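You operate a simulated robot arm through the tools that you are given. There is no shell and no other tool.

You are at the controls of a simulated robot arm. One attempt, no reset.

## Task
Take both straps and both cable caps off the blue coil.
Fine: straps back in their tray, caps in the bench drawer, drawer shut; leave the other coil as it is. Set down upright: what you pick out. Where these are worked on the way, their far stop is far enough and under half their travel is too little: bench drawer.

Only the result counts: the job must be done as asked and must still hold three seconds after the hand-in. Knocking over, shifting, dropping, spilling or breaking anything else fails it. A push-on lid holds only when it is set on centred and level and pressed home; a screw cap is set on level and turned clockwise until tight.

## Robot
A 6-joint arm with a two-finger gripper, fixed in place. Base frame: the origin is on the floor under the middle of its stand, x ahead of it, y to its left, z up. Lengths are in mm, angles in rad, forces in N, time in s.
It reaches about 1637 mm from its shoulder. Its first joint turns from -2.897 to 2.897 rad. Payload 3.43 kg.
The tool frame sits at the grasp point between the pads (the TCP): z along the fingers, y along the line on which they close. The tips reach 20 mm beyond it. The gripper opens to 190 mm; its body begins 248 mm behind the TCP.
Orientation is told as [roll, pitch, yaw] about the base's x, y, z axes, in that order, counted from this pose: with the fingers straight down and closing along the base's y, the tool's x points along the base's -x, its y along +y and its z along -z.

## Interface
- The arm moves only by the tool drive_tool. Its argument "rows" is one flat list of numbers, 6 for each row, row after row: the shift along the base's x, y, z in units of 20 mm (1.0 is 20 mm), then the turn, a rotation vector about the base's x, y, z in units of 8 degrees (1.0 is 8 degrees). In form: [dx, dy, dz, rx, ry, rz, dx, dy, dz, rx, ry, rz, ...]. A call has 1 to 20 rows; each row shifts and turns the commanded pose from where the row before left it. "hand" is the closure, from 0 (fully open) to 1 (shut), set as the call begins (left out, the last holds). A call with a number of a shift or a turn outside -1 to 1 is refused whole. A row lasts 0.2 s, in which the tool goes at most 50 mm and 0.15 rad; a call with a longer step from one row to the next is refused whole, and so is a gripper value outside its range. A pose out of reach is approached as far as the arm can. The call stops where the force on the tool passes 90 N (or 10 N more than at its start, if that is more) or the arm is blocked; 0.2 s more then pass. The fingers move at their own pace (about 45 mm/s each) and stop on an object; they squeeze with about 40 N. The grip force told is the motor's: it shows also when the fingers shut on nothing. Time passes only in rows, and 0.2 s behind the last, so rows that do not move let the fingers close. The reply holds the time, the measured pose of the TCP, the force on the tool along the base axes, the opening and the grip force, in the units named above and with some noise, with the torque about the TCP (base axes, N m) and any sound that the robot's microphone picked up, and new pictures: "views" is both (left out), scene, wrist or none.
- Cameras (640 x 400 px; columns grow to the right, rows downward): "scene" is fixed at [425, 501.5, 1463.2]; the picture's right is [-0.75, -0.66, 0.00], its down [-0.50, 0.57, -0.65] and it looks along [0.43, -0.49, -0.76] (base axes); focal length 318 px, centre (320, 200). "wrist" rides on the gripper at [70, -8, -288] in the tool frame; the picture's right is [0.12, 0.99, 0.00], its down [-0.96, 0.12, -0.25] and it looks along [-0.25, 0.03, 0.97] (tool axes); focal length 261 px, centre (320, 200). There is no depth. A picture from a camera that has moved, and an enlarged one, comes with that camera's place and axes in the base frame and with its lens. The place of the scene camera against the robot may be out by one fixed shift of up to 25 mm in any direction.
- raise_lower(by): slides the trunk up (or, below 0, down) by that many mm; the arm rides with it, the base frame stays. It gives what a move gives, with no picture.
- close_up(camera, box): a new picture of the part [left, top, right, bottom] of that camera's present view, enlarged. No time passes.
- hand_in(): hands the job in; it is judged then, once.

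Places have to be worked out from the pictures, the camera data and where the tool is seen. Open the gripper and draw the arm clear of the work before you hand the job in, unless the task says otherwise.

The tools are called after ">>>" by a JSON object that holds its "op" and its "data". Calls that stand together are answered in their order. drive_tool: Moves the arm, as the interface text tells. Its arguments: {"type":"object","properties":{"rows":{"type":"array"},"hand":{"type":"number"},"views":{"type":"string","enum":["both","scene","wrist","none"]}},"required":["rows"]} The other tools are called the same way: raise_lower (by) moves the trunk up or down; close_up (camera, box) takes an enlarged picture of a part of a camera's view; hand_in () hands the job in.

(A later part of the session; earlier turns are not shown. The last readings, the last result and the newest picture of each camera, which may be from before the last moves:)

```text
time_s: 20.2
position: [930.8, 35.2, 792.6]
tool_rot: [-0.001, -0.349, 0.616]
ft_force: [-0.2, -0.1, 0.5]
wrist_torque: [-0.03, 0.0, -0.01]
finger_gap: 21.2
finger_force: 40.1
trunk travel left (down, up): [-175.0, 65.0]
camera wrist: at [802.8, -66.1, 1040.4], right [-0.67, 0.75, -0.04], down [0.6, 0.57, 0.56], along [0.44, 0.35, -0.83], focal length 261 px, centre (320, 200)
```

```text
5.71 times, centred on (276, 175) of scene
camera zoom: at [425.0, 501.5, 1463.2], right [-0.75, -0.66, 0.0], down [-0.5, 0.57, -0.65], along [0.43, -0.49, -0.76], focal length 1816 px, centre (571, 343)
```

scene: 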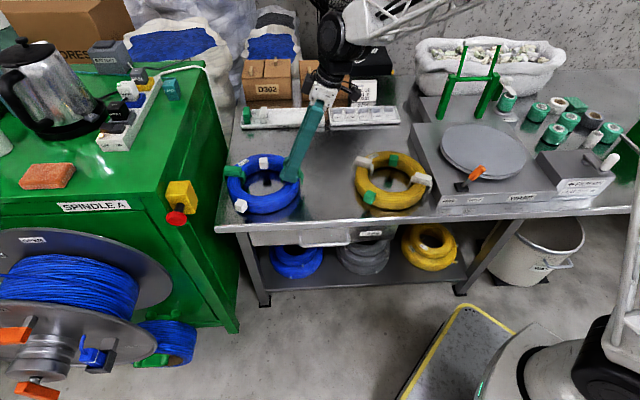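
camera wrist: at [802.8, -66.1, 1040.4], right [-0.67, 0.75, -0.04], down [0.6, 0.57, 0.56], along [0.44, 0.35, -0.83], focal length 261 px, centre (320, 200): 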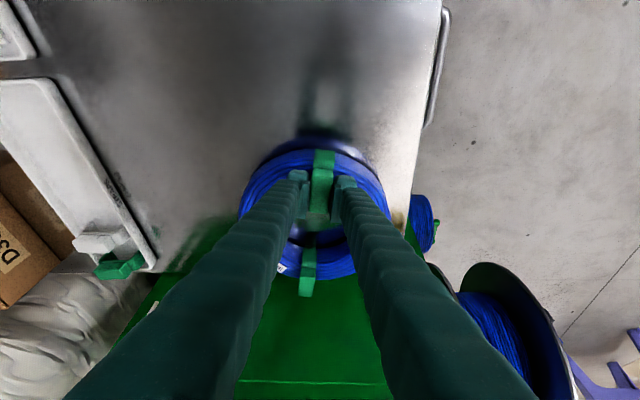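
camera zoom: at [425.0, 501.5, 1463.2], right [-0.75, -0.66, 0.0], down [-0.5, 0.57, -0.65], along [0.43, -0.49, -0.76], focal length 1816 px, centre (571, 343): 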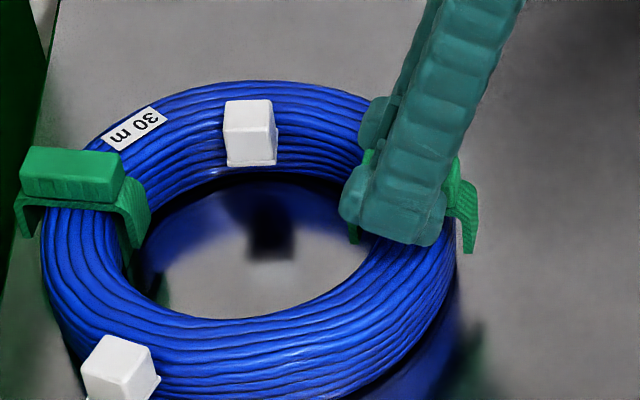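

The strap is lifted and the coil is unmoved. I raise further and carry it to above the tray slot at e1≈715, e2≈1011 ([1220.5, -209]), turning back to bench alignment.

>>> {"op": "drive_tool", "data": {"rows": [0, 0, 1, 0, 0, 0, 0, 0, 1, 0, 0, 0, 0, 0, 1, 0, 0, 0, 0, 0, 1, 0, 0, 0, 0.905, -0.764, 0, 0, 0, -0.628, 0.905, -0.764, 0, 0, 0, -0.628, 0.905, -0.764, 0, 0, 0, -0.628, 0.905, -0.764, 0, 0, 0, -0.628, 0.905, -0.764, 0, 0, 0, -0.628, 0.905, -0.764, 0, 0, 0, -0.628, 0.905, -0.764, 0, 0, 0, -0.628, 0.905, -0.764, 0, 0, 0, -0.628, 0.905, -0.764, 0, 0, 0, -0.628, 0.905, -0.764, 0, 0, 0, -0.628, 0.905, -0.764, 0, 0, 0, -0.628, 0.905, -0.764, 0, 0, 0, -0.628, 0.905, -0.764, 0, 0, 0, -0.628, 0.905, -0.764, 0, 0, 0, -0.628, 0.905, -0.764, 0, 0, 0, -0.628, 0.905, -0.764, 0, 0, 0, -0.628]}}

>>> {"op": "close_up", "data": {"camera": "wrist", "box": [200, 100, 440, 250]}}

>>> {"op": "close_up", "data": {"camera": "scene", "box": [230, 70, 342, 140]}}

```text
time_s: 24.4
position: [1220.7, -211.0, 874.3]
tool_rot: [0.0, -0.349, -0.784]
ft_force: [-0.1, -0.4, 0.7]
wrist_torque: [0.04, -0.02, 0.03]
finger_gap: 20.9
finger_force: 40.3
trunk travel left (down, up): [-175.0, 65.0]
camera wrist: at [1099.1, -99.7, 1121.4], right [0.62, 0.78, -0.04], down [0.66, -0.5, 0.56], along [0.42, -0.38, -0.83], focal length 261 px, centre (320, 200)
```

scene: 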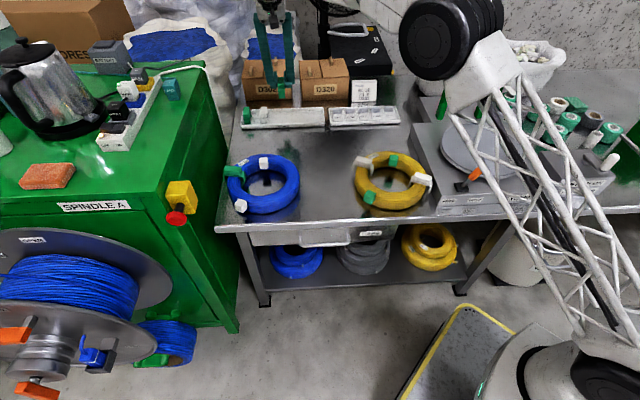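
wrist: 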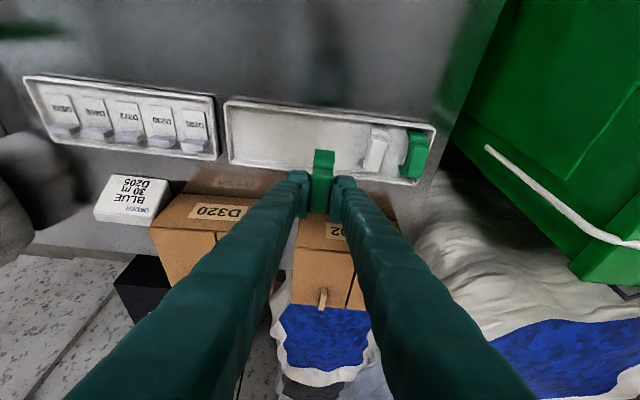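

```text
2.67 times, centred on (320, 175) of wrist
camera zoom: at [1099.1, -99.7, 1121.4], right [0.62, 0.78, -0.04], down [0.66, -0.5, 0.56], along [0.42, -0.38, -0.83], focal length 695 px, centre (320, 267)
```

zoom: 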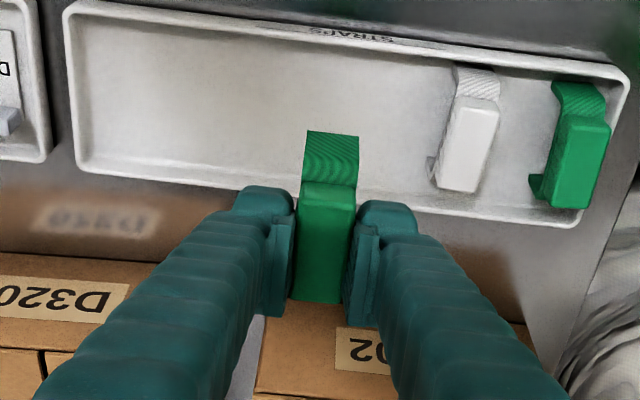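

```text
5.71 times, centred on (286, 105) of scene
camera zoom: at [425.0, 501.5, 1463.2], right [-0.75, -0.66, 0.0], down [-0.5, 0.57, -0.65], along [0.43, -0.49, -0.76], focal length 1816 px, centre (514, 743)
```

zoom: 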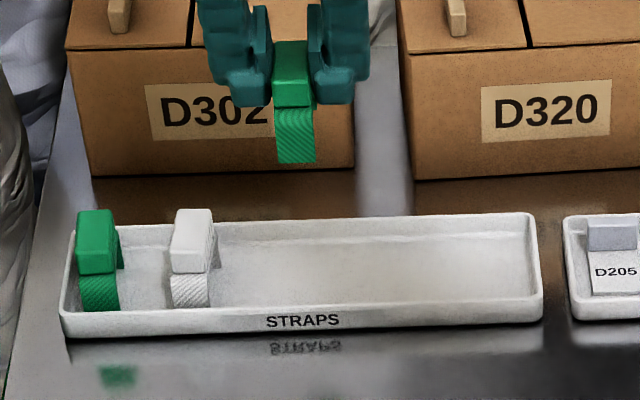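

The strap hangs straight and lines up with the tray slot (e1≈714, e2≈1012, tray centre ≈1014). I descend to z≈768 and check the clearance.

>>> {"op": "drive_tool", "data": {"rows": [0, 0, -0.885, 0, 0, 0, 0, 0, -0.885, 0, 0, 0, 0, 0, -0.885, 0, 0, 0, 0, 0, -0.885, 0, 0, 0, 0, 0, -0.885, 0, 0, 0, 0, 0, -0.885, 0, 0, 0]}}

>>> {"op": "close_up", "data": {"camera": "wrist", "box": [200, 100, 440, 250]}}

>>> {"op": "close_up", "data": {"camera": "scene", "box": [230, 80, 342, 150]}}

```text
time_s: 25.8
position: [1221.0, -208.0, 767.1]
tool_rot: [-0.001, -0.348, -0.784]
ft_force: [0.0, -0.8, 0.3]
wrist_torque: [-0.02, -0.03, -0.02]
finger_gap: 20.7
finger_force: 40.1
trunk travel left (down, up): [-175.0, 65.0]
camera wrist: at [1099.6, -98.3, 1013.2], right [0.62, 0.78, -0.04], down [0.66, -0.5, 0.56], along [0.42, -0.38, -0.83], focal length 261 px, centre (320, 200)
```

scene: 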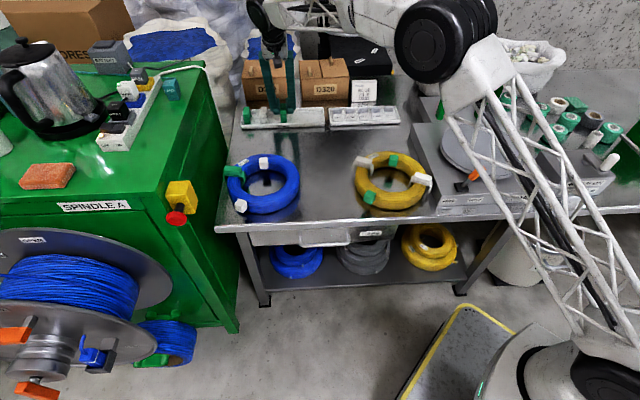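
wrist: 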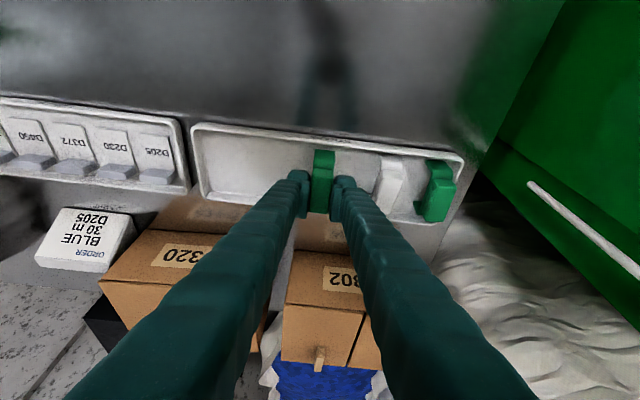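

```text
2.67 times, centred on (320, 175) of wrist
camera zoom: at [1099.6, -98.3, 1013.2], right [0.62, 0.78, -0.04], down [0.66, -0.5, 0.56], along [0.42, -0.38, -0.83], focal length 695 px, centre (320, 267)
```

zoom: 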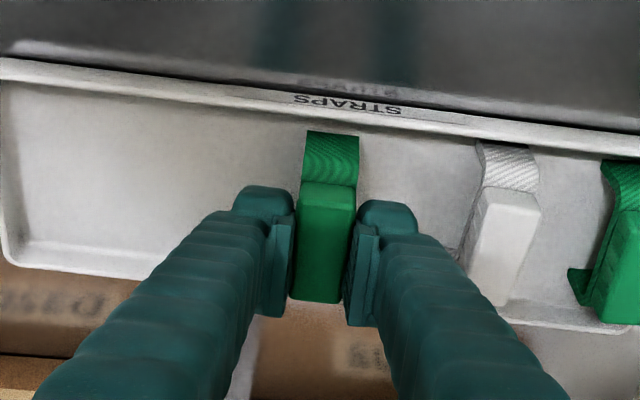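

```text
5.71 times, centred on (286, 115) of scene
camera zoom: at [425.0, 501.5, 1463.2], right [-0.75, -0.66, 0.0], down [-0.5, 0.57, -0.65], along [0.43, -0.49, -0.76], focal length 1816 px, centre (514, 686)
```

zoom: 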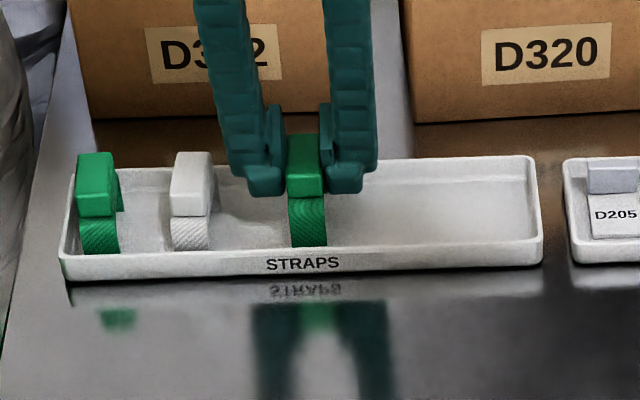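

Against the white tray strap, mine is about 14–18 mm too high. I lower 10 mm, then go in small steps watching the force.

>>> {"op": "drive_tool", "data": {"rows": [0, 0, -0.25, 0, 0, 0, 0, 0, -0.25, 0, 0, 0], "views": "none"}}

>>> {"op": "drive_tool", "data": {"rows": [0, 0, -0.1, 0, 0, 0, 0, 0, 0, 0, 0, 0], "views": "none"}}

>>> {"op": "drive_tool", "data": {"rows": [0, 0, -0.1, 0, 0, 0, 0, 0, 0, 0, 0, 0]}}

>>> {"op": "close_up", "data": {"camera": "scene", "box": [230, 80, 342, 150]}}

```text
time_s: 26.4
position: [1219.9, -209.1, 757.5]
tool_rot: [0.0, -0.348, -0.786]
ft_force: [-1.9, 0.1, 2.0]
wrist_torque: [0.07, 0.09, 0.02]
finger_gap: 20.8
finger_force: 39.8
trunk travel left (down, up): [-175.0, 65.0]
```

```text
time_s: 27.0
position: [1220.1, -208.5, 757.3]
tool_rot: [-0.001, -0.351, -0.785]
ft_force: [-0.7, -0.3, 13.2]
wrist_torque: [0.07, 0.1, 0.02]
finger_gap: 20.7
finger_force: 40.0
trunk travel left (down, up): [-175.0, 65.0]
```

```text
time_s: 27.6
position: [1221.3, -208.5, 756.7]
tool_rot: [0.001, -0.351, -0.786]
ft_force: [0.9, 0.5, 28.0]
wrist_torque: [0.12, 0.09, 0.01]
finger_gap: 20.9
finger_force: 40.1
trunk travel left (down, up): [-175.0, 65.0]
camera wrist: at [1098.7, -98.4, 1002.7], right [0.62, 0.78, -0.04], down [0.66, -0.5, 0.56], along [0.42, -0.38, -0.82], focal length 261 px, centre (320, 200)
```

scene: 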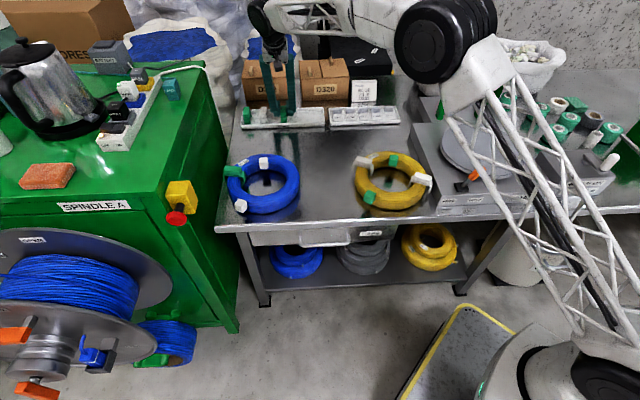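
wrist: 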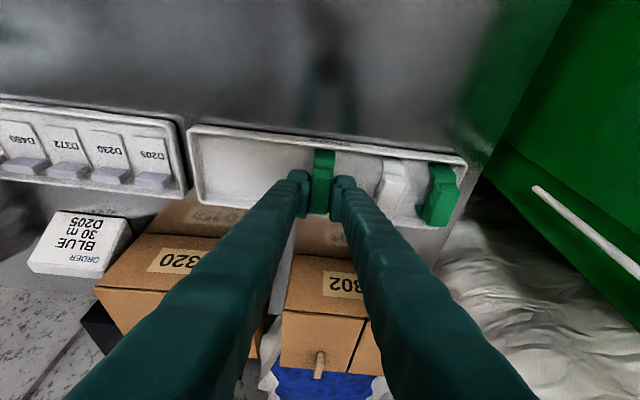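

```text
5.71 times, centred on (286, 115) of scene
camera zoom: at [425.0, 501.5, 1463.2], right [-0.75, -0.66, 0.0], down [-0.5, 0.57, -0.65], along [0.43, -0.49, -0.76], focal length 1816 px, centre (514, 686)
```

zoom: 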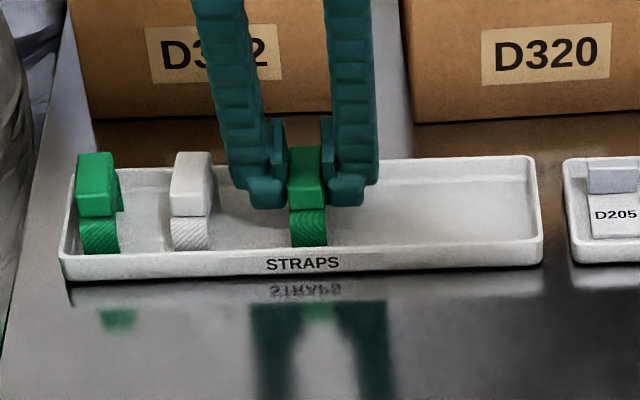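

The strap touched the tray floor at TCP z≈757.4. I unload about 3 mm of commanded push, then open the fingers just enough to release (about 46 mm).

>>> {"op": "drive_tool", "data": {"rows": [0, 0, 0.16, 0, 0, 0, 0, 0, 0, 0, 0, 0], "views": "none"}}

>>> {"op": "drive_tool", "data": {"rows": [0, 0, 0, 0, 0, 0, 0, 0, 0, 0, 0, 0, 0, 0, 0, 0, 0, 0, 0, 0, 0, 0, 0, 0], "hand": 0.76}}

>>> {"op": "close_up", "data": {"camera": "wrist", "box": [200, 100, 440, 250]}}

>>> {"op": "close_up", "data": {"camera": "scene", "box": [230, 80, 342, 150]}}

```text
time_s: 28.2
position: [1220.6, -208.0, 756.6]
tool_rot: [0.0, -0.35, -0.783]
ft_force: [6.4, 0.7, 15.9]
wrist_torque: [-0.14, -0.3, 0.03]
finger_gap: 20.9
finger_force: 40.0
trunk travel left (down, up): [-175.0, 65.0]
```

```text
time_s: 29.2
position: [1221.0, -209.2, 755.2]
tool_rot: [0.001, -0.349, -0.785]
ft_force: [-0.1, -0.6, -0.1]
wrist_torque: [-0.02, 0.0, -0.03]
finger_gap: 45.6
finger_force: 0.1
trunk travel left (down, up): [-175.0, 65.0]
camera wrist: at [1099.3, -99.3, 1002.9], right [0.62, 0.78, -0.04], down [0.66, -0.5, 0.56], along [0.42, -0.38, -0.83], focal length 261 px, centre (320, 200)
```

scene: 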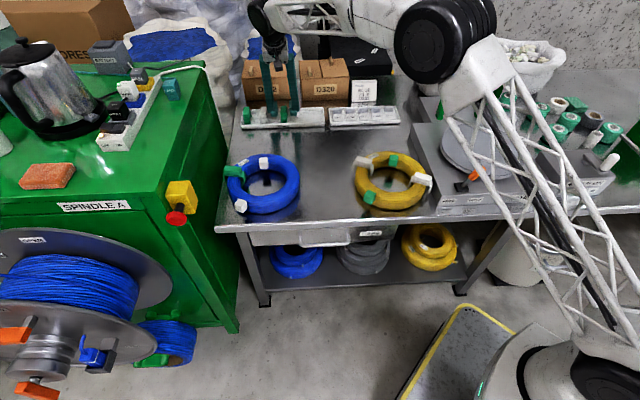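
wrist: 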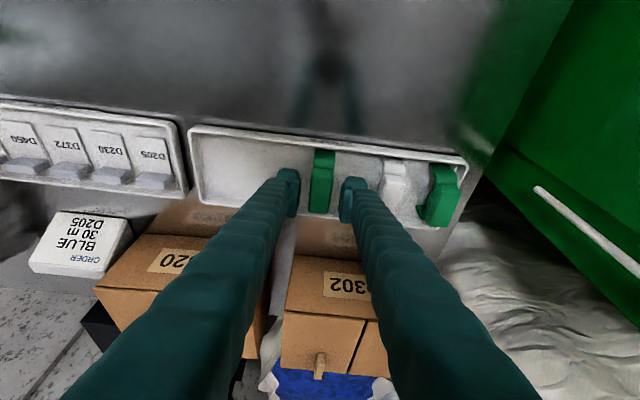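

```text
2.67 times, centred on (320, 175) of wrist
camera zoom: at [1099.3, -99.3, 1002.9], right [0.62, 0.78, -0.04], down [0.66, -0.5, 0.56], along [0.42, -0.38, -0.83], focal length 695 px, centre (320, 267)
```

zoom: 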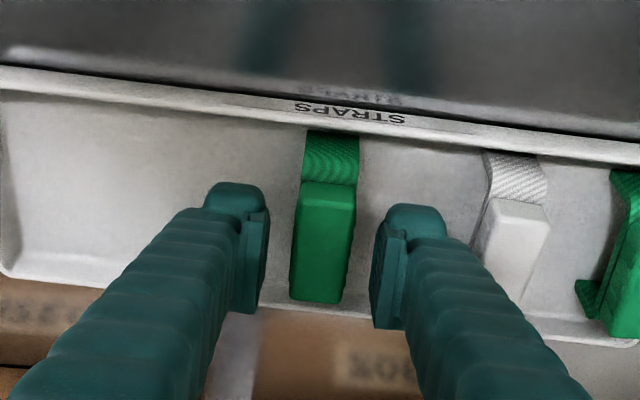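

```text
5.71 times, centred on (286, 115) of scene
camera zoom: at [425.0, 501.5, 1463.2], right [-0.75, -0.66, 0.0], down [-0.5, 0.57, -0.65], along [0.43, -0.49, -0.76], focal length 1816 px, centre (514, 686)
```

zoom: 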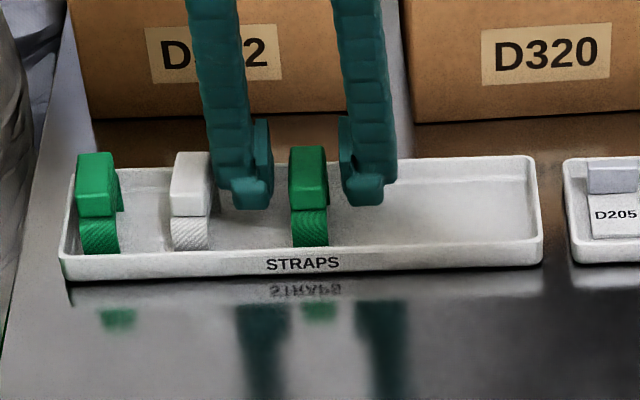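

The first strap stands upright in the tray and is released. I lift clear, then travel to the second strap at about [1085.5, 144], rotating +80.4° again.

>>> {"op": "drive_tool", "data": {"rows": [0, 0, 0.4, 0, 0, 0, 0, 0, 0.8, 0, 0, 0, 0, 0, 1, 0, 0, 0, 0, 0, 1, 0, 0, 0, 0, 0, 1, 0, 0, 0, 0, 0, 1, 0, 0, 0, 0, 0, 0.8, 0, 0, 0]}}

>>> {"op": "close_up", "data": {"camera": "scene", "box": [230, 80, 342, 150]}}

>>> {"op": "drive_tool", "data": {"rows": [-0.376, 0.981, 0, 0, 0, 0.558, -0.376, 0.981, 0, 0, 0, 0.558, -0.376, 0.981, 0, 0, 0, 0.558, -0.376, 0.981, 0, 0, 0, 0.558, -0.376, 0.981, 0, 0, 0, 0.558, -0.376, 0.981, 0, 0, 0, 0.558, -0.376, 0.981, 0, 0, 0, 0.558, -0.376, 0.981, 0, 0, 0, 0.558, -0.376, 0.981, 0, 0, 0, 0.558, -0.376, 0.981, 0, 0, 0, 0.558, -0.376, 0.981, 0, 0, 0, 0.558, -0.376, 0.981, 0, 0, 0, 0.558, -0.376, 0.981, 0, 0, 0, 0.558, -0.376, 0.981, 0, 0, 0, 0.558, -0.376, 0.981, 0, 0, 0, 0.558, -0.376, 0.981, 0, 0, 0, 0.558, -0.376, 0.981, 0, 0, 0, 0.558, -0.376, 0.981, 0, 0, 0, 0.558], "hand": 0.63}}

>>> {"op": "close_up", "data": {"camera": "wrist", "box": [240, 120, 400, 220]}}

```text
time_s: 30.8
position: [1221.6, -208.1, 876.2]
tool_rot: [-0.001, -0.349, -0.785]
ft_force: [1.3, 0.1, 0.3]
wrist_torque: [0.03, 0.0, 0.04]
finger_gap: 45.8
finger_force: 0.1
trunk travel left (down, up): [-175.0, 65.0]
camera wrist: at [1099.6, -97.2, 1122.5], right [0.62, 0.78, -0.04], down [0.66, -0.5, 0.56], along [0.42, -0.38, -0.83], focal length 261 px, centre (320, 200)
```

scene: 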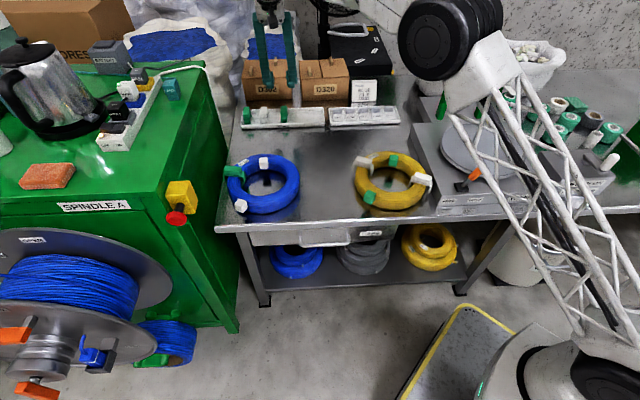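
wrist: 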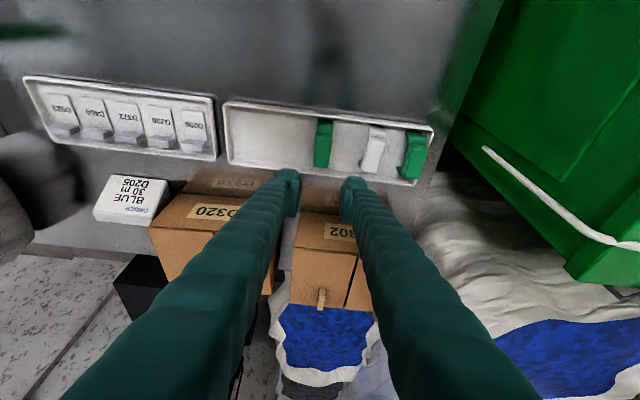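

```text
5.71 times, centred on (286, 115) of scene
camera zoom: at [425.0, 501.5, 1463.2], right [-0.75, -0.66, 0.0], down [-0.5, 0.57, -0.65], along [0.43, -0.49, -0.76], focal length 1816 px, centre (514, 686)
```

zoom: 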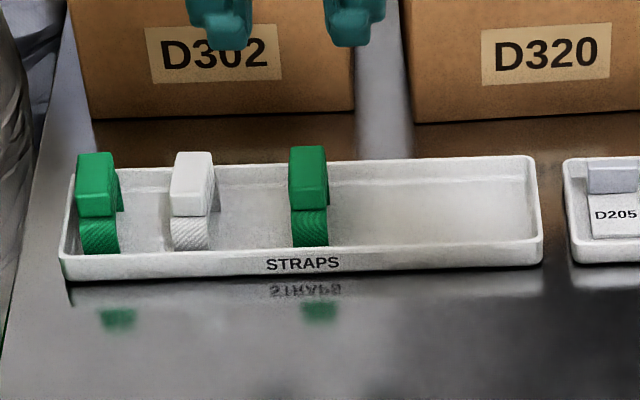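

```text
time_s: 34.6
position: [1084.8, 143.1, 875.7]
tool_rot: [0.001, -0.348, 0.617]
ft_force: [0.2, 0.0, -0.2]
wrist_torque: [0.02, 0.0, -0.02]
finger_gap: 70.3
finger_force: 0.0
trunk travel left (down, up): [-175.0, 65.0]
camera wrist: at [956.9, 41.3, 1122.3], right [-0.67, 0.74, -0.04], down [0.6, 0.57, 0.56], along [0.44, 0.35, -0.83], focal length 261 px, centre (320, 200)
```

scene: 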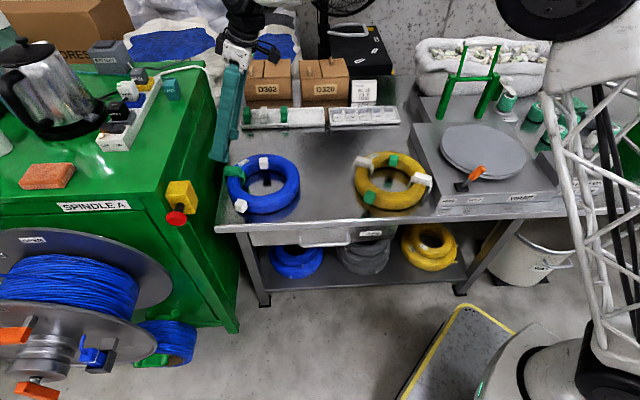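
wrist: 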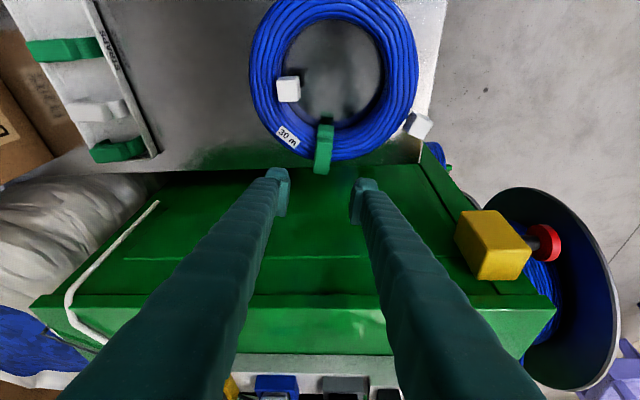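

```text
4.00 times, centred on (320, 170) of wrist
camera zoom: at [956.9, 41.3, 1122.3], right [-0.67, 0.74, -0.04], down [0.6, 0.57, 0.56], along [0.44, 0.35, -0.83], focal length 1043 px, centre (320, 320)
```

zoom: 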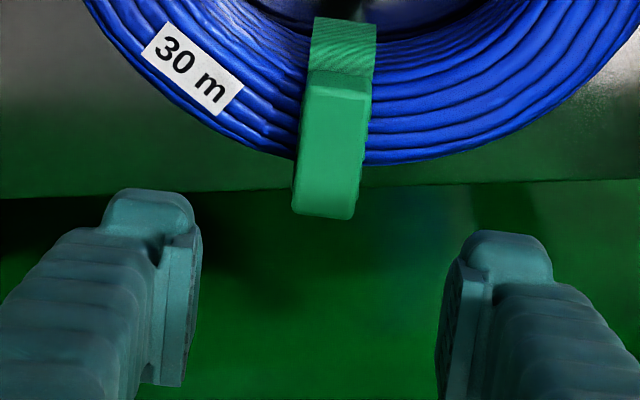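

The second strap is at about the same relative place in view (f1≈970 against TCP 967). I descend to TCP z≈776 with a small 2 mm shift.

>>> {"op": "drive_tool", "data": {"rows": [0.04, 0.03, -0.831, 0, 0, 0, 0.04, 0.03, -0.831, 0, 0, 0, 0, 0, -0.831, 0, 0, 0, 0, 0, -0.831, 0, 0, 0, 0, 0, -0.831, 0, 0, 0, 0, 0, -0.831, 0, 0, 0, 0, 0, 0, 0, 0, 0]}}

>>> {"op": "close_up", "data": {"camera": "wrist", "box": [240, 140, 400, 240]}}

>>> {"op": "close_up", "data": {"camera": "scene", "box": [205, 150, 285, 200]}}

```text
time_s: 36.2
position: [1087.1, 145.1, 776.2]
tool_rot: [-0.001, -0.348, 0.617]
ft_force: [0.0, 0.0, 0.1]
wrist_torque: [0.02, 0.0, -0.05]
finger_gap: 70.2
finger_force: 0.1
trunk travel left (down, up): [-175.0, 65.0]
camera wrist: at [959.4, 44.0, 1022.8], right [-0.67, 0.75, -0.04], down [0.6, 0.57, 0.56], along [0.44, 0.35, -0.83], focal length 261 px, centre (320, 200)
```

scene: 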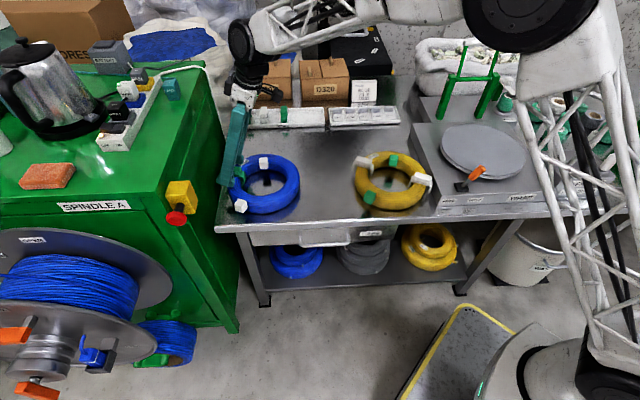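
wrist: 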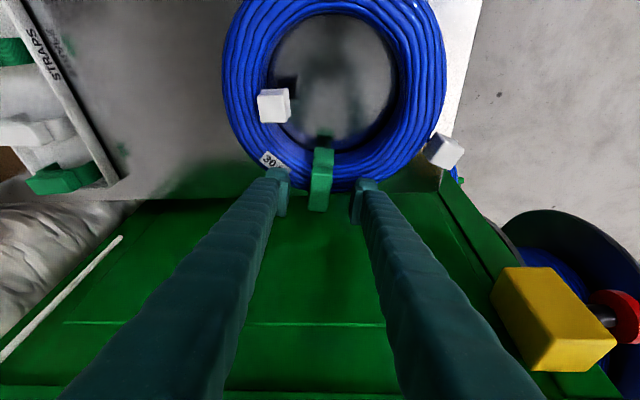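

```text
4.00 times, centred on (320, 190) of wrist
camera zoom: at [959.4, 44.0, 1022.8], right [-0.67, 0.75, -0.04], down [0.6, 0.57, 0.56], along [0.44, 0.35, -0.83], focal length 1043 px, centre (320, 240)
```

zoom: 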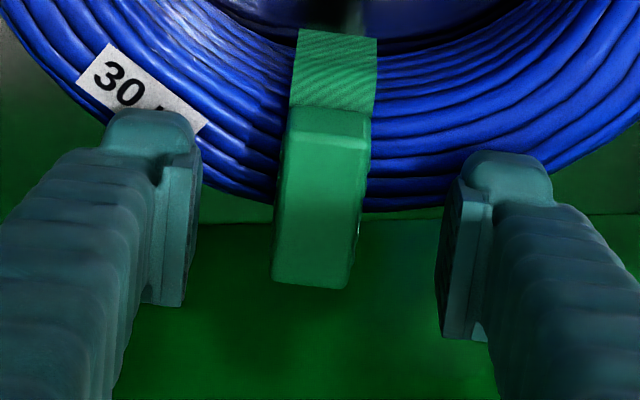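

```text
8.00 times, centred on (245, 175) of scene
camera zoom: at [425.0, 501.5, 1463.2], right [-0.75, -0.66, 0.0], down [-0.5, 0.57, -0.65], along [0.43, -0.49, -0.76], focal length 2542 px, centre (920, 400)
```

zoom: 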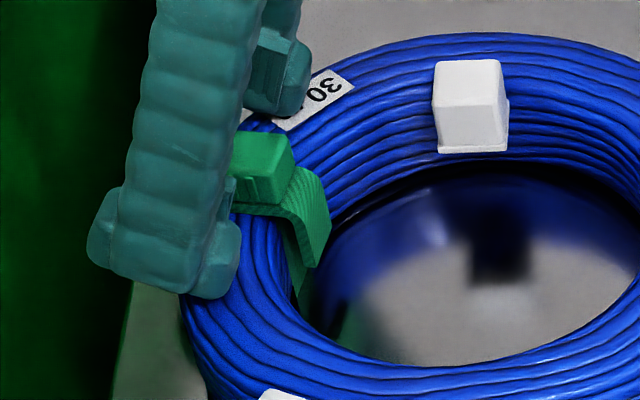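

Alignment matches the first pick. I lower 2 mm and close on the block.

>>> {"op": "drive_tool", "data": {"rows": [0, 0, -0.1, 0, 0, 0, 0, 0, 0, 0, 0, 0, 0, 0, 0, 0, 0, 0, 0, 0, 0, 0, 0, 0, 0, 0, 0, 0, 0, 0, 0, 0, 0, 0, 0, 0], "hand": 1, "views": "none"}}

>>> {"op": "drive_tool", "data": {"rows": [0, 0, 0.2, 0, 0, 0, 0, 0, 0.2, 0, 0, 0, 0, 0, 0.2, 0, 0, 0, 0, 0, 0.2, 0, 0, 0, 0, 0, 0.2, 0, 0, 0]}}

>>> {"op": "close_up", "data": {"camera": "wrist", "box": [240, 140, 400, 240]}}

>>> {"op": "close_up", "data": {"camera": "scene", "box": [205, 140, 317, 210]}}

```text
time_s: 37.6
position: [1087.8, 145.5, 775.6]
tool_rot: [-0.001, -0.349, 0.618]
ft_force: [0.4, 0.1, -0.7]
wrist_torque: [-0.03, 0.02, 0.01]
finger_gap: 20.8
finger_force: 39.8
trunk travel left (down, up): [-175.0, 65.0]
```

```text
time_s: 38.8
position: [1088.0, 144.9, 795.7]
tool_rot: [0.0, -0.348, 0.616]
ft_force: [0.1, 0.6, 0.3]
wrist_torque: [-0.01, -0.01, 0.02]
finger_gap: 20.9
finger_force: 39.8
trunk travel left (down, up): [-175.0, 65.0]
camera wrist: at [959.5, 42.6, 1041.9], right [-0.67, 0.75, -0.04], down [0.6, 0.57, 0.56], along [0.44, 0.35, -0.83], focal length 261 px, centre (320, 200)
```

scene: 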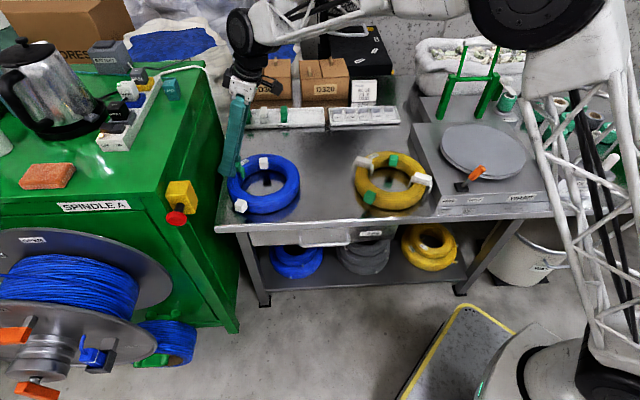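
wrist: 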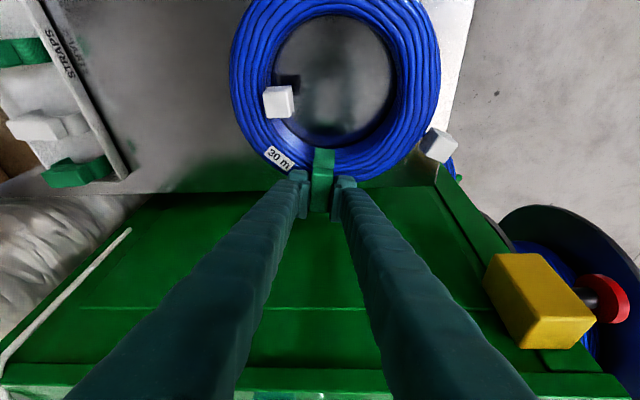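

```text
4.00 times, centred on (320, 190) of wrist
camera zoom: at [959.5, 42.6, 1041.9], right [-0.67, 0.75, -0.04], down [0.6, 0.57, 0.56], along [0.44, 0.35, -0.83], focal length 1043 px, centre (320, 240)
```

zoom: 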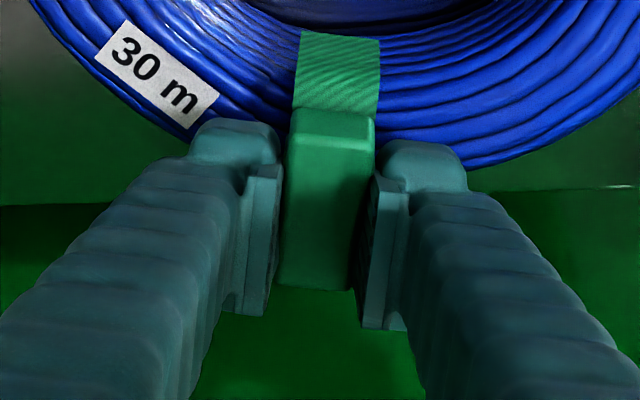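

```text
5.71 times, centred on (261, 175) of scene
camera zoom: at [425.0, 501.5, 1463.2], right [-0.75, -0.66, 0.0], down [-0.5, 0.57, -0.65], along [0.43, -0.49, -0.76], focal length 1816 px, centre (657, 343)
```

zoom: 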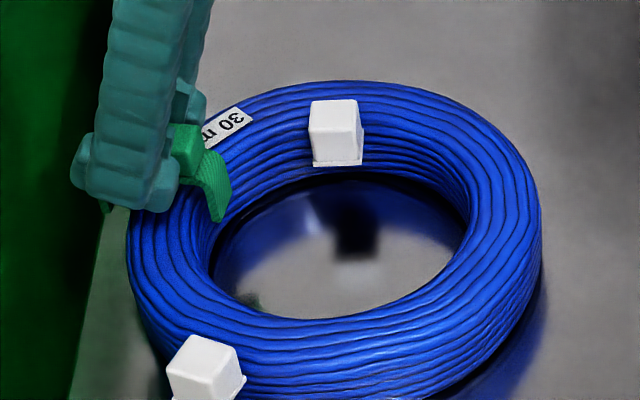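

Strap two is free. I raise it and carry it to the next tray slot at e1≈640, e2≈1011 ([1167.4, -262]), turning -80.4° on the way.

>>> {"op": "drive_tool", "data": {"rows": [0, 0, 1, 0, 0, 0, 0, 0, 1, 0, 0, 0, 0, 0, 1, 0, 0, 0, 0, 0, 1, 0, 0, 0, 0.189, -0.97, 0, 0, 0, -0.4786, 0.189, -0.97, 0, 0, 0, -0.4786, 0.189, -0.97, 0, 0, 0, -0.4786, 0.189, -0.97, 0, 0, 0, -0.4786, 0.189, -0.97, 0, 0, 0, -0.4786, 0.189, -0.97, 0, 0, 0, -0.4786, 0.189, -0.97, 0, 0, 0, -0.4786, 0.189, -0.97, 0, 0, 0, -0.4786, 0.189, -0.97, 0, 0, 0, -0.4786, 0.189, -0.97, 0, 0, 0, -0.4786], "views": "none"}}

>>> {"op": "drive_tool", "data": {"rows": [0.189, -0.97, 0, 0, 0, -0.4786, 0.189, -0.97, 0, 0, 0, -0.4786, 0.189, -0.97, 0, 0, 0, -0.4786, 0.189, -0.97, 0, 0, 0, -0.4786, 0.189, -0.97, 0, 0, 0, -0.4786, 0.189, -0.97, 0, 0, 0, -0.4786, 0.189, -0.97, 0, 0, 0, -0.4786, 0.189, -0.97, 0, 0, 0, -0.4786, 0.189, -0.97, 0, 0, 0, -0.4786, 0.189, -0.97, 0, 0, 0, -0.4786, 0.189, -0.97, 0, 0, 0, -0.4786]}}

>>> {"op": "close_up", "data": {"camera": "wrist", "box": [200, 100, 440, 250]}}

```text
time_s: 41.8
position: [1126.2, -49.6, 876.0]
tool_rot: [0.001, -0.35, -0.052]
ft_force: [0.0, 0.6, 0.3]
wrist_torque: [-0.05, 0.02, -0.03]
finger_gap: 21.0
finger_force: 40.1
trunk travel left (down, up): [-175.0, 65.0]
```

```text
time_s: 44.2
position: [1167.0, -262.8, 876.1]
tool_rot: [0.001, -0.347, -0.788]
ft_force: [0.0, 0.2, -0.1]
wrist_torque: [-0.01, -0.03, 0.02]
finger_gap: 20.7
finger_force: 39.9
trunk travel left (down, up): [-175.0, 65.0]
camera wrist: at [1046.3, -151.7, 1122.2], right [0.63, 0.78, -0.04], down [0.66, -0.5, 0.56], along [0.42, -0.38, -0.83], focal length 261 px, centre (320, 200)
```

scene: 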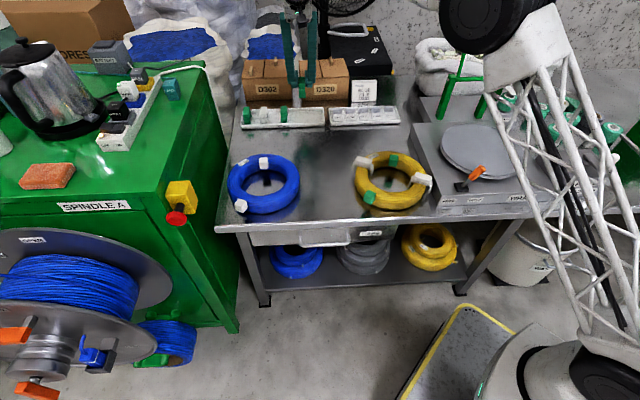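
wrist: 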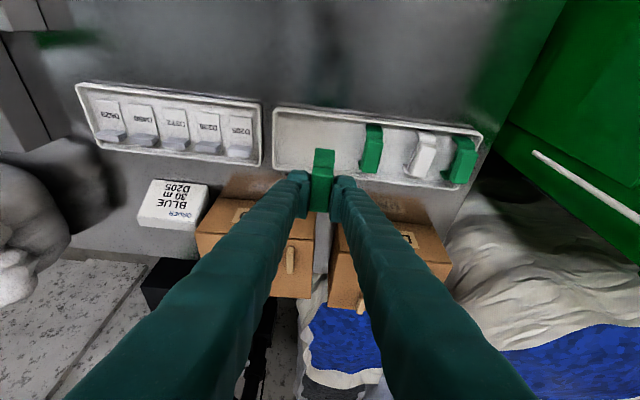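

```text
2.67 times, centred on (320, 175) of wrist
camera zoom: at [1046.3, -151.7, 1122.2], right [0.63, 0.78, -0.04], down [0.66, -0.5, 0.56], along [0.42, -0.38, -0.83], focal length 695 px, centre (320, 267)
```

zoom: 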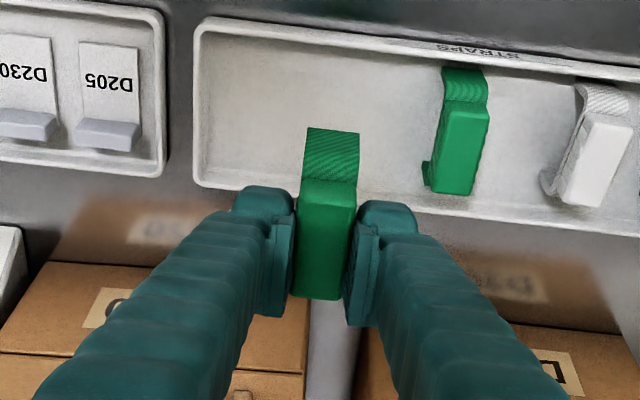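

Position e1≈639, e2≈1011 is right. I descend to about z 769 and check before touching down (contact expected near 758–759).

>>> {"op": "drive_tool", "data": {"rows": [0, 0, -0.89, 0, 0, 0, 0, 0, -0.89, 0, 0, 0, 0, 0, -0.89, 0, 0, 0, 0, 0, -0.89, 0, 0, 0, 0, 0, -0.89, 0, 0, 0, 0, 0, -0.89, 0, 0, 0]}}

>>> {"op": "close_up", "data": {"camera": "wrist", "box": [200, 100, 440, 250]}}

>>> {"op": "close_up", "data": {"camera": "scene", "box": [230, 80, 342, 150]}}

```text
time_s: 45.6
position: [1167.6, -263.2, 765.8]
tool_rot: [0.0, -0.348, -0.788]
ft_force: [-0.6, -0.2, 0.6]
wrist_torque: [0.0, -0.01, 0.03]
finger_gap: 20.7
finger_force: 40.1
trunk travel left (down, up): [-175.0, 65.0]
camera wrist: at [1046.3, -152.3, 1013.4], right [0.62, 0.78, -0.04], down [0.66, -0.5, 0.56], along [0.42, -0.38, -0.83], focal length 261 px, centre (320, 200)
```

scene: 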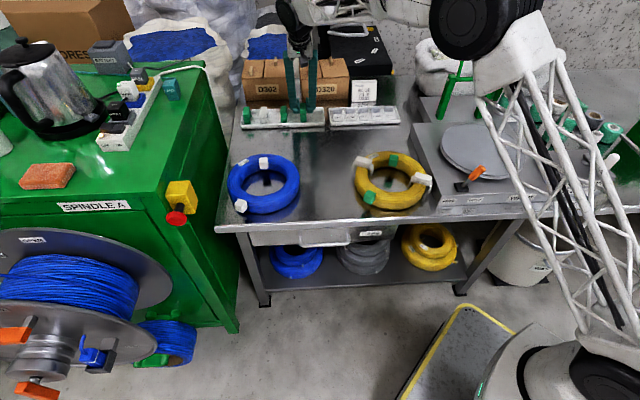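
wrist: 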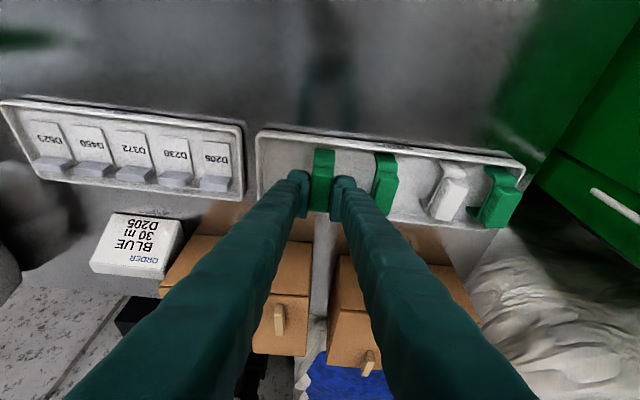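

```text
2.67 times, centred on (320, 175) of wrist
camera zoom: at [1046.3, -152.3, 1013.4], right [0.62, 0.78, -0.04], down [0.66, -0.5, 0.56], along [0.42, -0.38, -0.83], focal length 695 px, centre (320, 267)
```

zoom: 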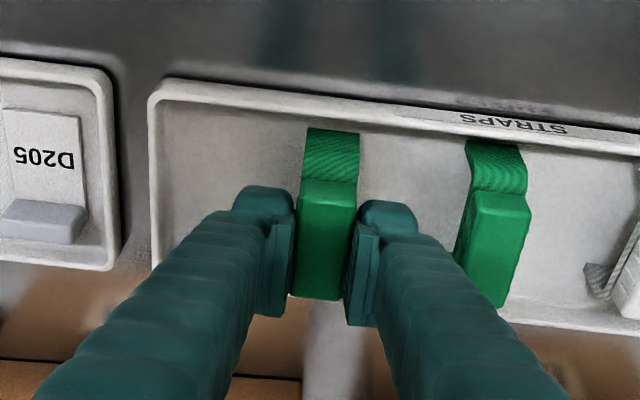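

```text
5.71 times, centred on (286, 115) of scene
camera zoom: at [425.0, 501.5, 1463.2], right [-0.75, -0.66, 0.0], down [-0.5, 0.57, -0.65], along [0.43, -0.49, -0.76], focal length 1816 px, centre (514, 686)
```

zoom: 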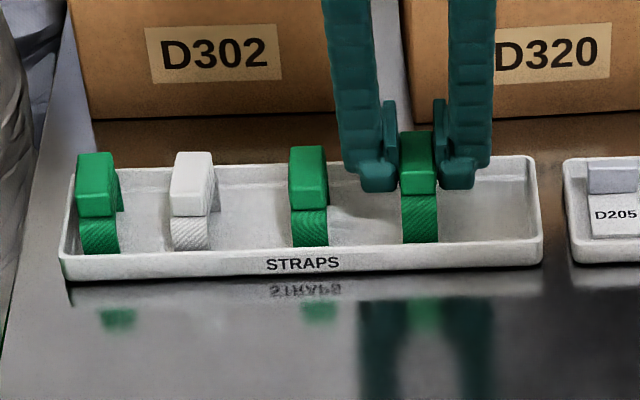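

The strap is in line with its neighbours and about 7 mm above the floor. I lower in small steps, watching the force.

>>> {"op": "drive_tool", "data": {"rows": [0, 0, -0.25, 0, 0, 0, 0, 0, 0, 0, 0, 0], "views": "none"}}

>>> {"op": "drive_tool", "data": {"rows": [0, 0, -0.1, 0, 0, 0, 0, 0, 0, 0, 0, 0], "views": "none"}}

```text
time_s: 46.2
position: [1167.9, -263.0, 761.4]
tool_rot: [-0.002, -0.349, -0.789]
ft_force: [-0.2, -0.2, -0.4]
wrist_torque: [0.0, 0.0, 0.01]
finger_gap: 20.8
finger_force: 39.4
trunk travel left (down, up): [-175.0, 65.0]
```

```text
time_s: 46.8
position: [1166.9, -261.8, 760.8]
tool_rot: [0.0, -0.349, -0.787]
ft_force: [-0.1, -0.1, 0.4]
wrist_torque: [0.01, 0.01, -0.01]
finger_gap: 21.0
finger_force: 39.9
trunk travel left (down, up): [-175.0, 65.0]
```

There is no contact yet at z≈760. I go down another 1.5 mm at a time.

>>> {"op": "drive_tool", "data": {"rows": [0, 0, -0.08, 0, 0, 0, 0, 0, 0, 0, 0, 0], "views": "none"}}

>>> {"op": "drive_tool", "data": {"rows": [0, 0, -0.08, 0, 0, 0, 0, 0, 0, 0, 0, 0], "views": "none"}}

```text
time_s: 47.4
position: [1167.0, -263.5, 759.5]
tool_rot: [-0.001, -0.348, -0.786]
ft_force: [0.1, -0.5, -0.7]
wrist_torque: [0.02, 0.02, 0.0]
finger_gap: 20.8
finger_force: 40.1
trunk travel left (down, up): [-175.0, 65.0]
```

```text
time_s: 48.0
position: [1166.7, -262.6, 757.1]
tool_rot: [0.0, -0.35, -0.787]
ft_force: [0.9, 0.2, 0.6]
wrist_torque: [-0.05, 0.01, 0.03]
finger_gap: 20.8
finger_force: 40.3
trunk travel left (down, up): [-175.0, 65.0]
```

Still free at about 757.5. I continue with 1.5 mm steps.

>>> {"op": "drive_tool", "data": {"rows": [0, 0, -0.08, 0, 0, 0, 0, 0, 0, 0, 0, 0], "views": "none"}}

>>> {"op": "drive_tool", "data": {"rows": [0, 0, -0.08, 0, 0, 0, 0, 0, 0, 0, 0, 0]}}

>>> {"op": "close_up", "data": {"camera": "scene", "box": [230, 80, 342, 150]}}

```text
time_s: 48.6
position: [1167.7, -262.4, 756.8]
tool_rot: [0.0, -0.349, -0.787]
ft_force: [-0.8, 0.4, 7.4]
wrist_torque: [0.07, 0.06, -0.01]
finger_gap: 20.6
finger_force: 39.2
trunk travel left (down, up): [-175.0, 65.0]
```

```text
time_s: 49.2
position: [1167.7, -262.9, 756.4]
tool_rot: [0.003, -0.351, -0.788]
ft_force: [2.4, 0.4, 20.4]
wrist_torque: [0.11, 0.01, -0.01]
finger_gap: 20.7
finger_force: 40.1
trunk travel left (down, up): [-175.0, 65.0]
camera wrist: at [1046.2, -152.1, 1003.3], right [0.62, 0.78, -0.04], down [0.66, -0.5, 0.56], along [0.42, -0.38, -0.83], focal length 261 px, centre (320, 200)
```

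scene: 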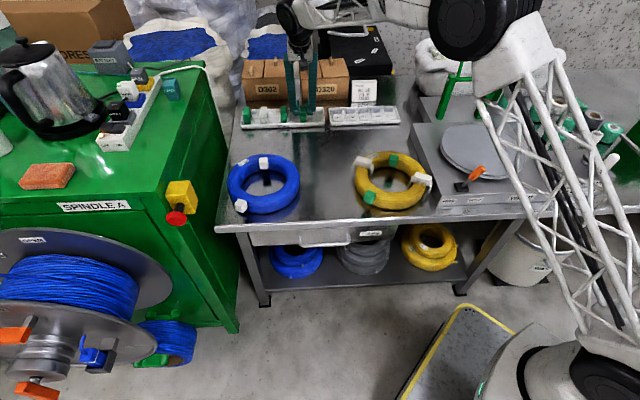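
wrist: 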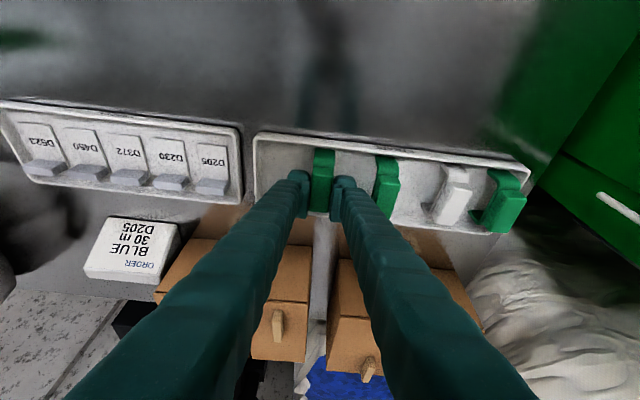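

```text
5.71 times, centred on (286, 115) of scene
camera zoom: at [425.0, 501.5, 1463.2], right [-0.75, -0.66, 0.0], down [-0.5, 0.57, -0.65], along [0.43, -0.49, -0.76], focal length 1816 px, centre (514, 686)
```

zoom: 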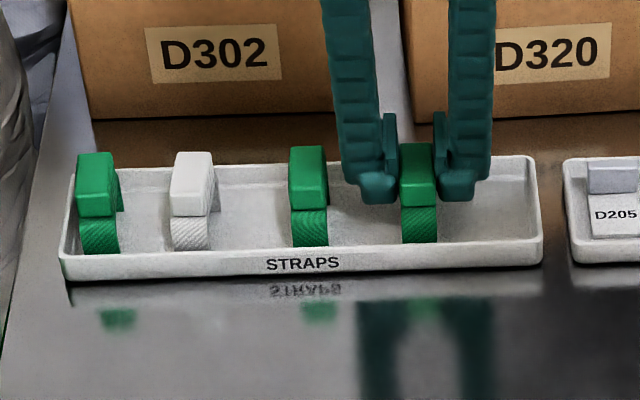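

The strap is seated on the tray floor with 20 N contact. I unload 2.5 mm, then release it.

>>> {"op": "drive_tool", "data": {"rows": [0, 0, 0.12, 0, 0, 0, 0, 0, 0, 0, 0, 0], "views": "none"}}

>>> {"op": "drive_tool", "data": {"rows": [0, 0, 0, 0, 0, 0, 0, 0, 0, 0, 0, 0, 0, 0, 0, 0, 0, 0, 0, 0, 0, 0, 0, 0], "hand": 0.76}}

>>> {"op": "drive_tool", "data": {"rows": [0, 0, 0.4, 0, 0, 0, 0, 0, 0.8, 0, 0, 0, 0, 0, 1, 0, 0, 0, 0, 0, 1, 0, 0, 0, 0, 0, 1, 0, 0, 0, 0, 0, 1, 0, 0, 0, 0, 0, 0.8, 0, 0, 0]}}

>>> {"op": "close_up", "data": {"camera": "scene", "box": [230, 80, 342, 150]}}

>>> {"op": "close_up", "data": {"camera": "wrist", "box": [240, 80, 500, 220]}}

```text
time_s: 49.8
position: [1165.4, -262.9, 757.2]
tool_rot: [0.001, -0.347, -0.787]
ft_force: [3.9, -0.4, 10.5]
wrist_torque: [-0.13, -0.23, -0.01]
finger_gap: 20.7
finger_force: 40.4
trunk travel left (down, up): [-175.0, 65.0]
```

```text
time_s: 50.8
position: [1167.3, -262.2, 758.4]
tool_rot: [-0.001, -0.349, -0.787]
ft_force: [0.6, -0.1, 0.1]
wrist_torque: [0.0, 0.03, 0.01]
finger_gap: 45.4
finger_force: 0.0
trunk travel left (down, up): [-175.0, 65.0]
camera wrist: at [1046.6, -152.4, 1003.7], right [0.62, 0.78, -0.04], down [0.66, -0.5, 0.56], along [0.42, -0.38, -0.83], focal length 261 px, centre (320, 200)
```

scene: 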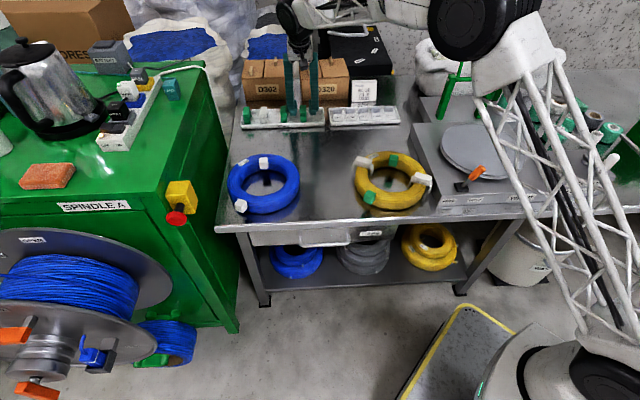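
wrist: 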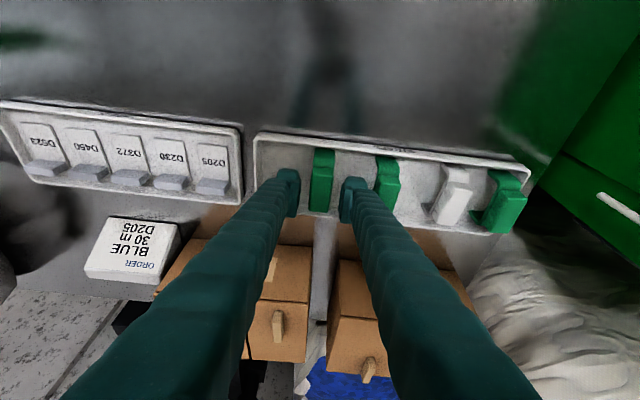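

```text
time_s: 52.4
position: [1167.6, -262.2, 877.2]
tool_rot: [-0.002, -0.346, -0.786]
ft_force: [0.6, -0.2, 0.6]
wrist_torque: [0.02, -0.01, -0.04]
finger_gap: 45.4
finger_force: 0.0
trunk travel left (down, up): [-175.0, 65.0]
camera wrist: at [1045.9, -152.9, 1123.8], right [0.62, 0.78, -0.04], down [0.66, -0.5, 0.56], along [0.42, -0.38, -0.83], focal length 261 px, centre (320, 200)
```

scene: 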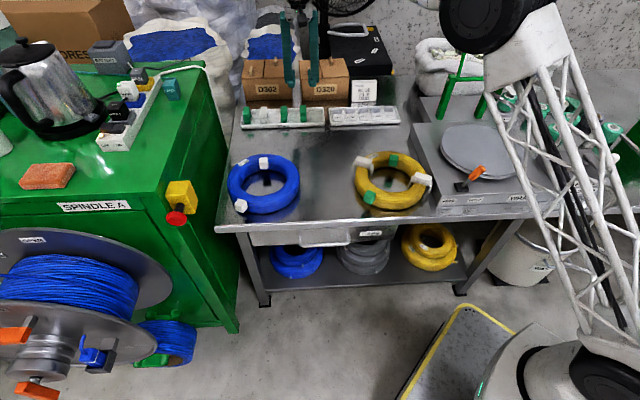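
wrist: 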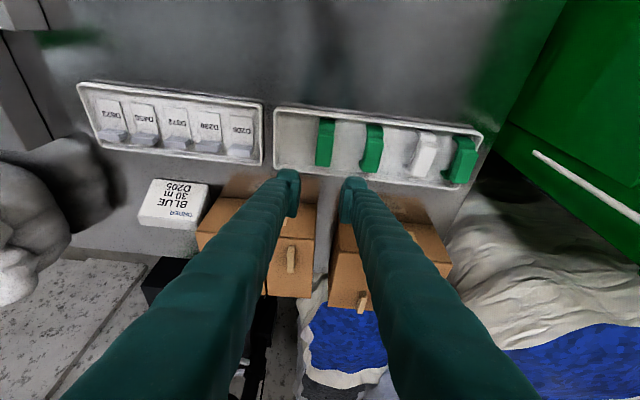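

```text
5.71 times, centred on (286, 115) of scene
camera zoom: at [425.0, 501.5, 1463.2], right [-0.75, -0.66, 0.0], down [-0.5, 0.57, -0.65], along [0.43, -0.49, -0.76], focal length 1816 px, centre (514, 686)
```

zoom: 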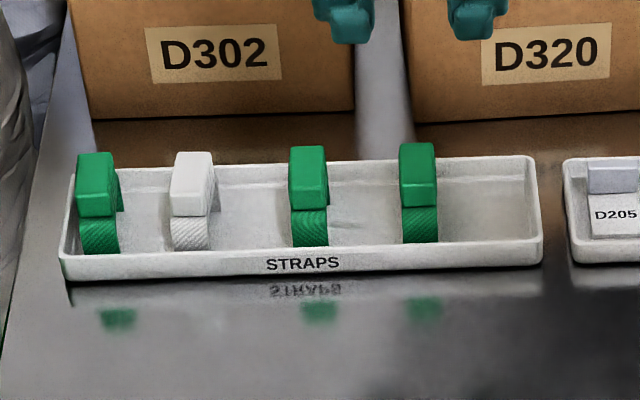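

```text
2.46 times, centred on (370, 150) of wrist
camera zoom: at [1045.9, -152.9, 1123.8], right [0.62, 0.78, -0.04], down [0.66, -0.5, 0.56], along [0.42, -0.38, -0.83], focal length 642 px, centre (197, 323)
```

zoom: 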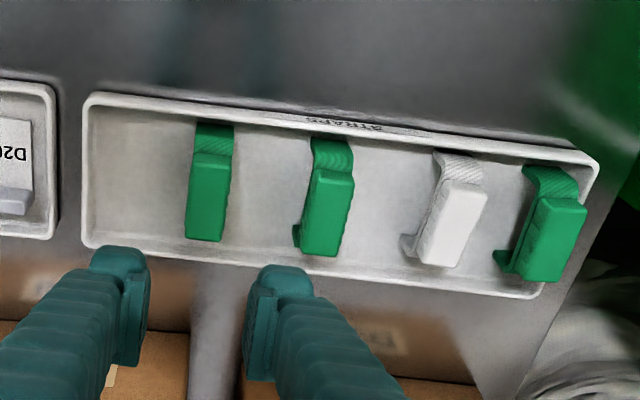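

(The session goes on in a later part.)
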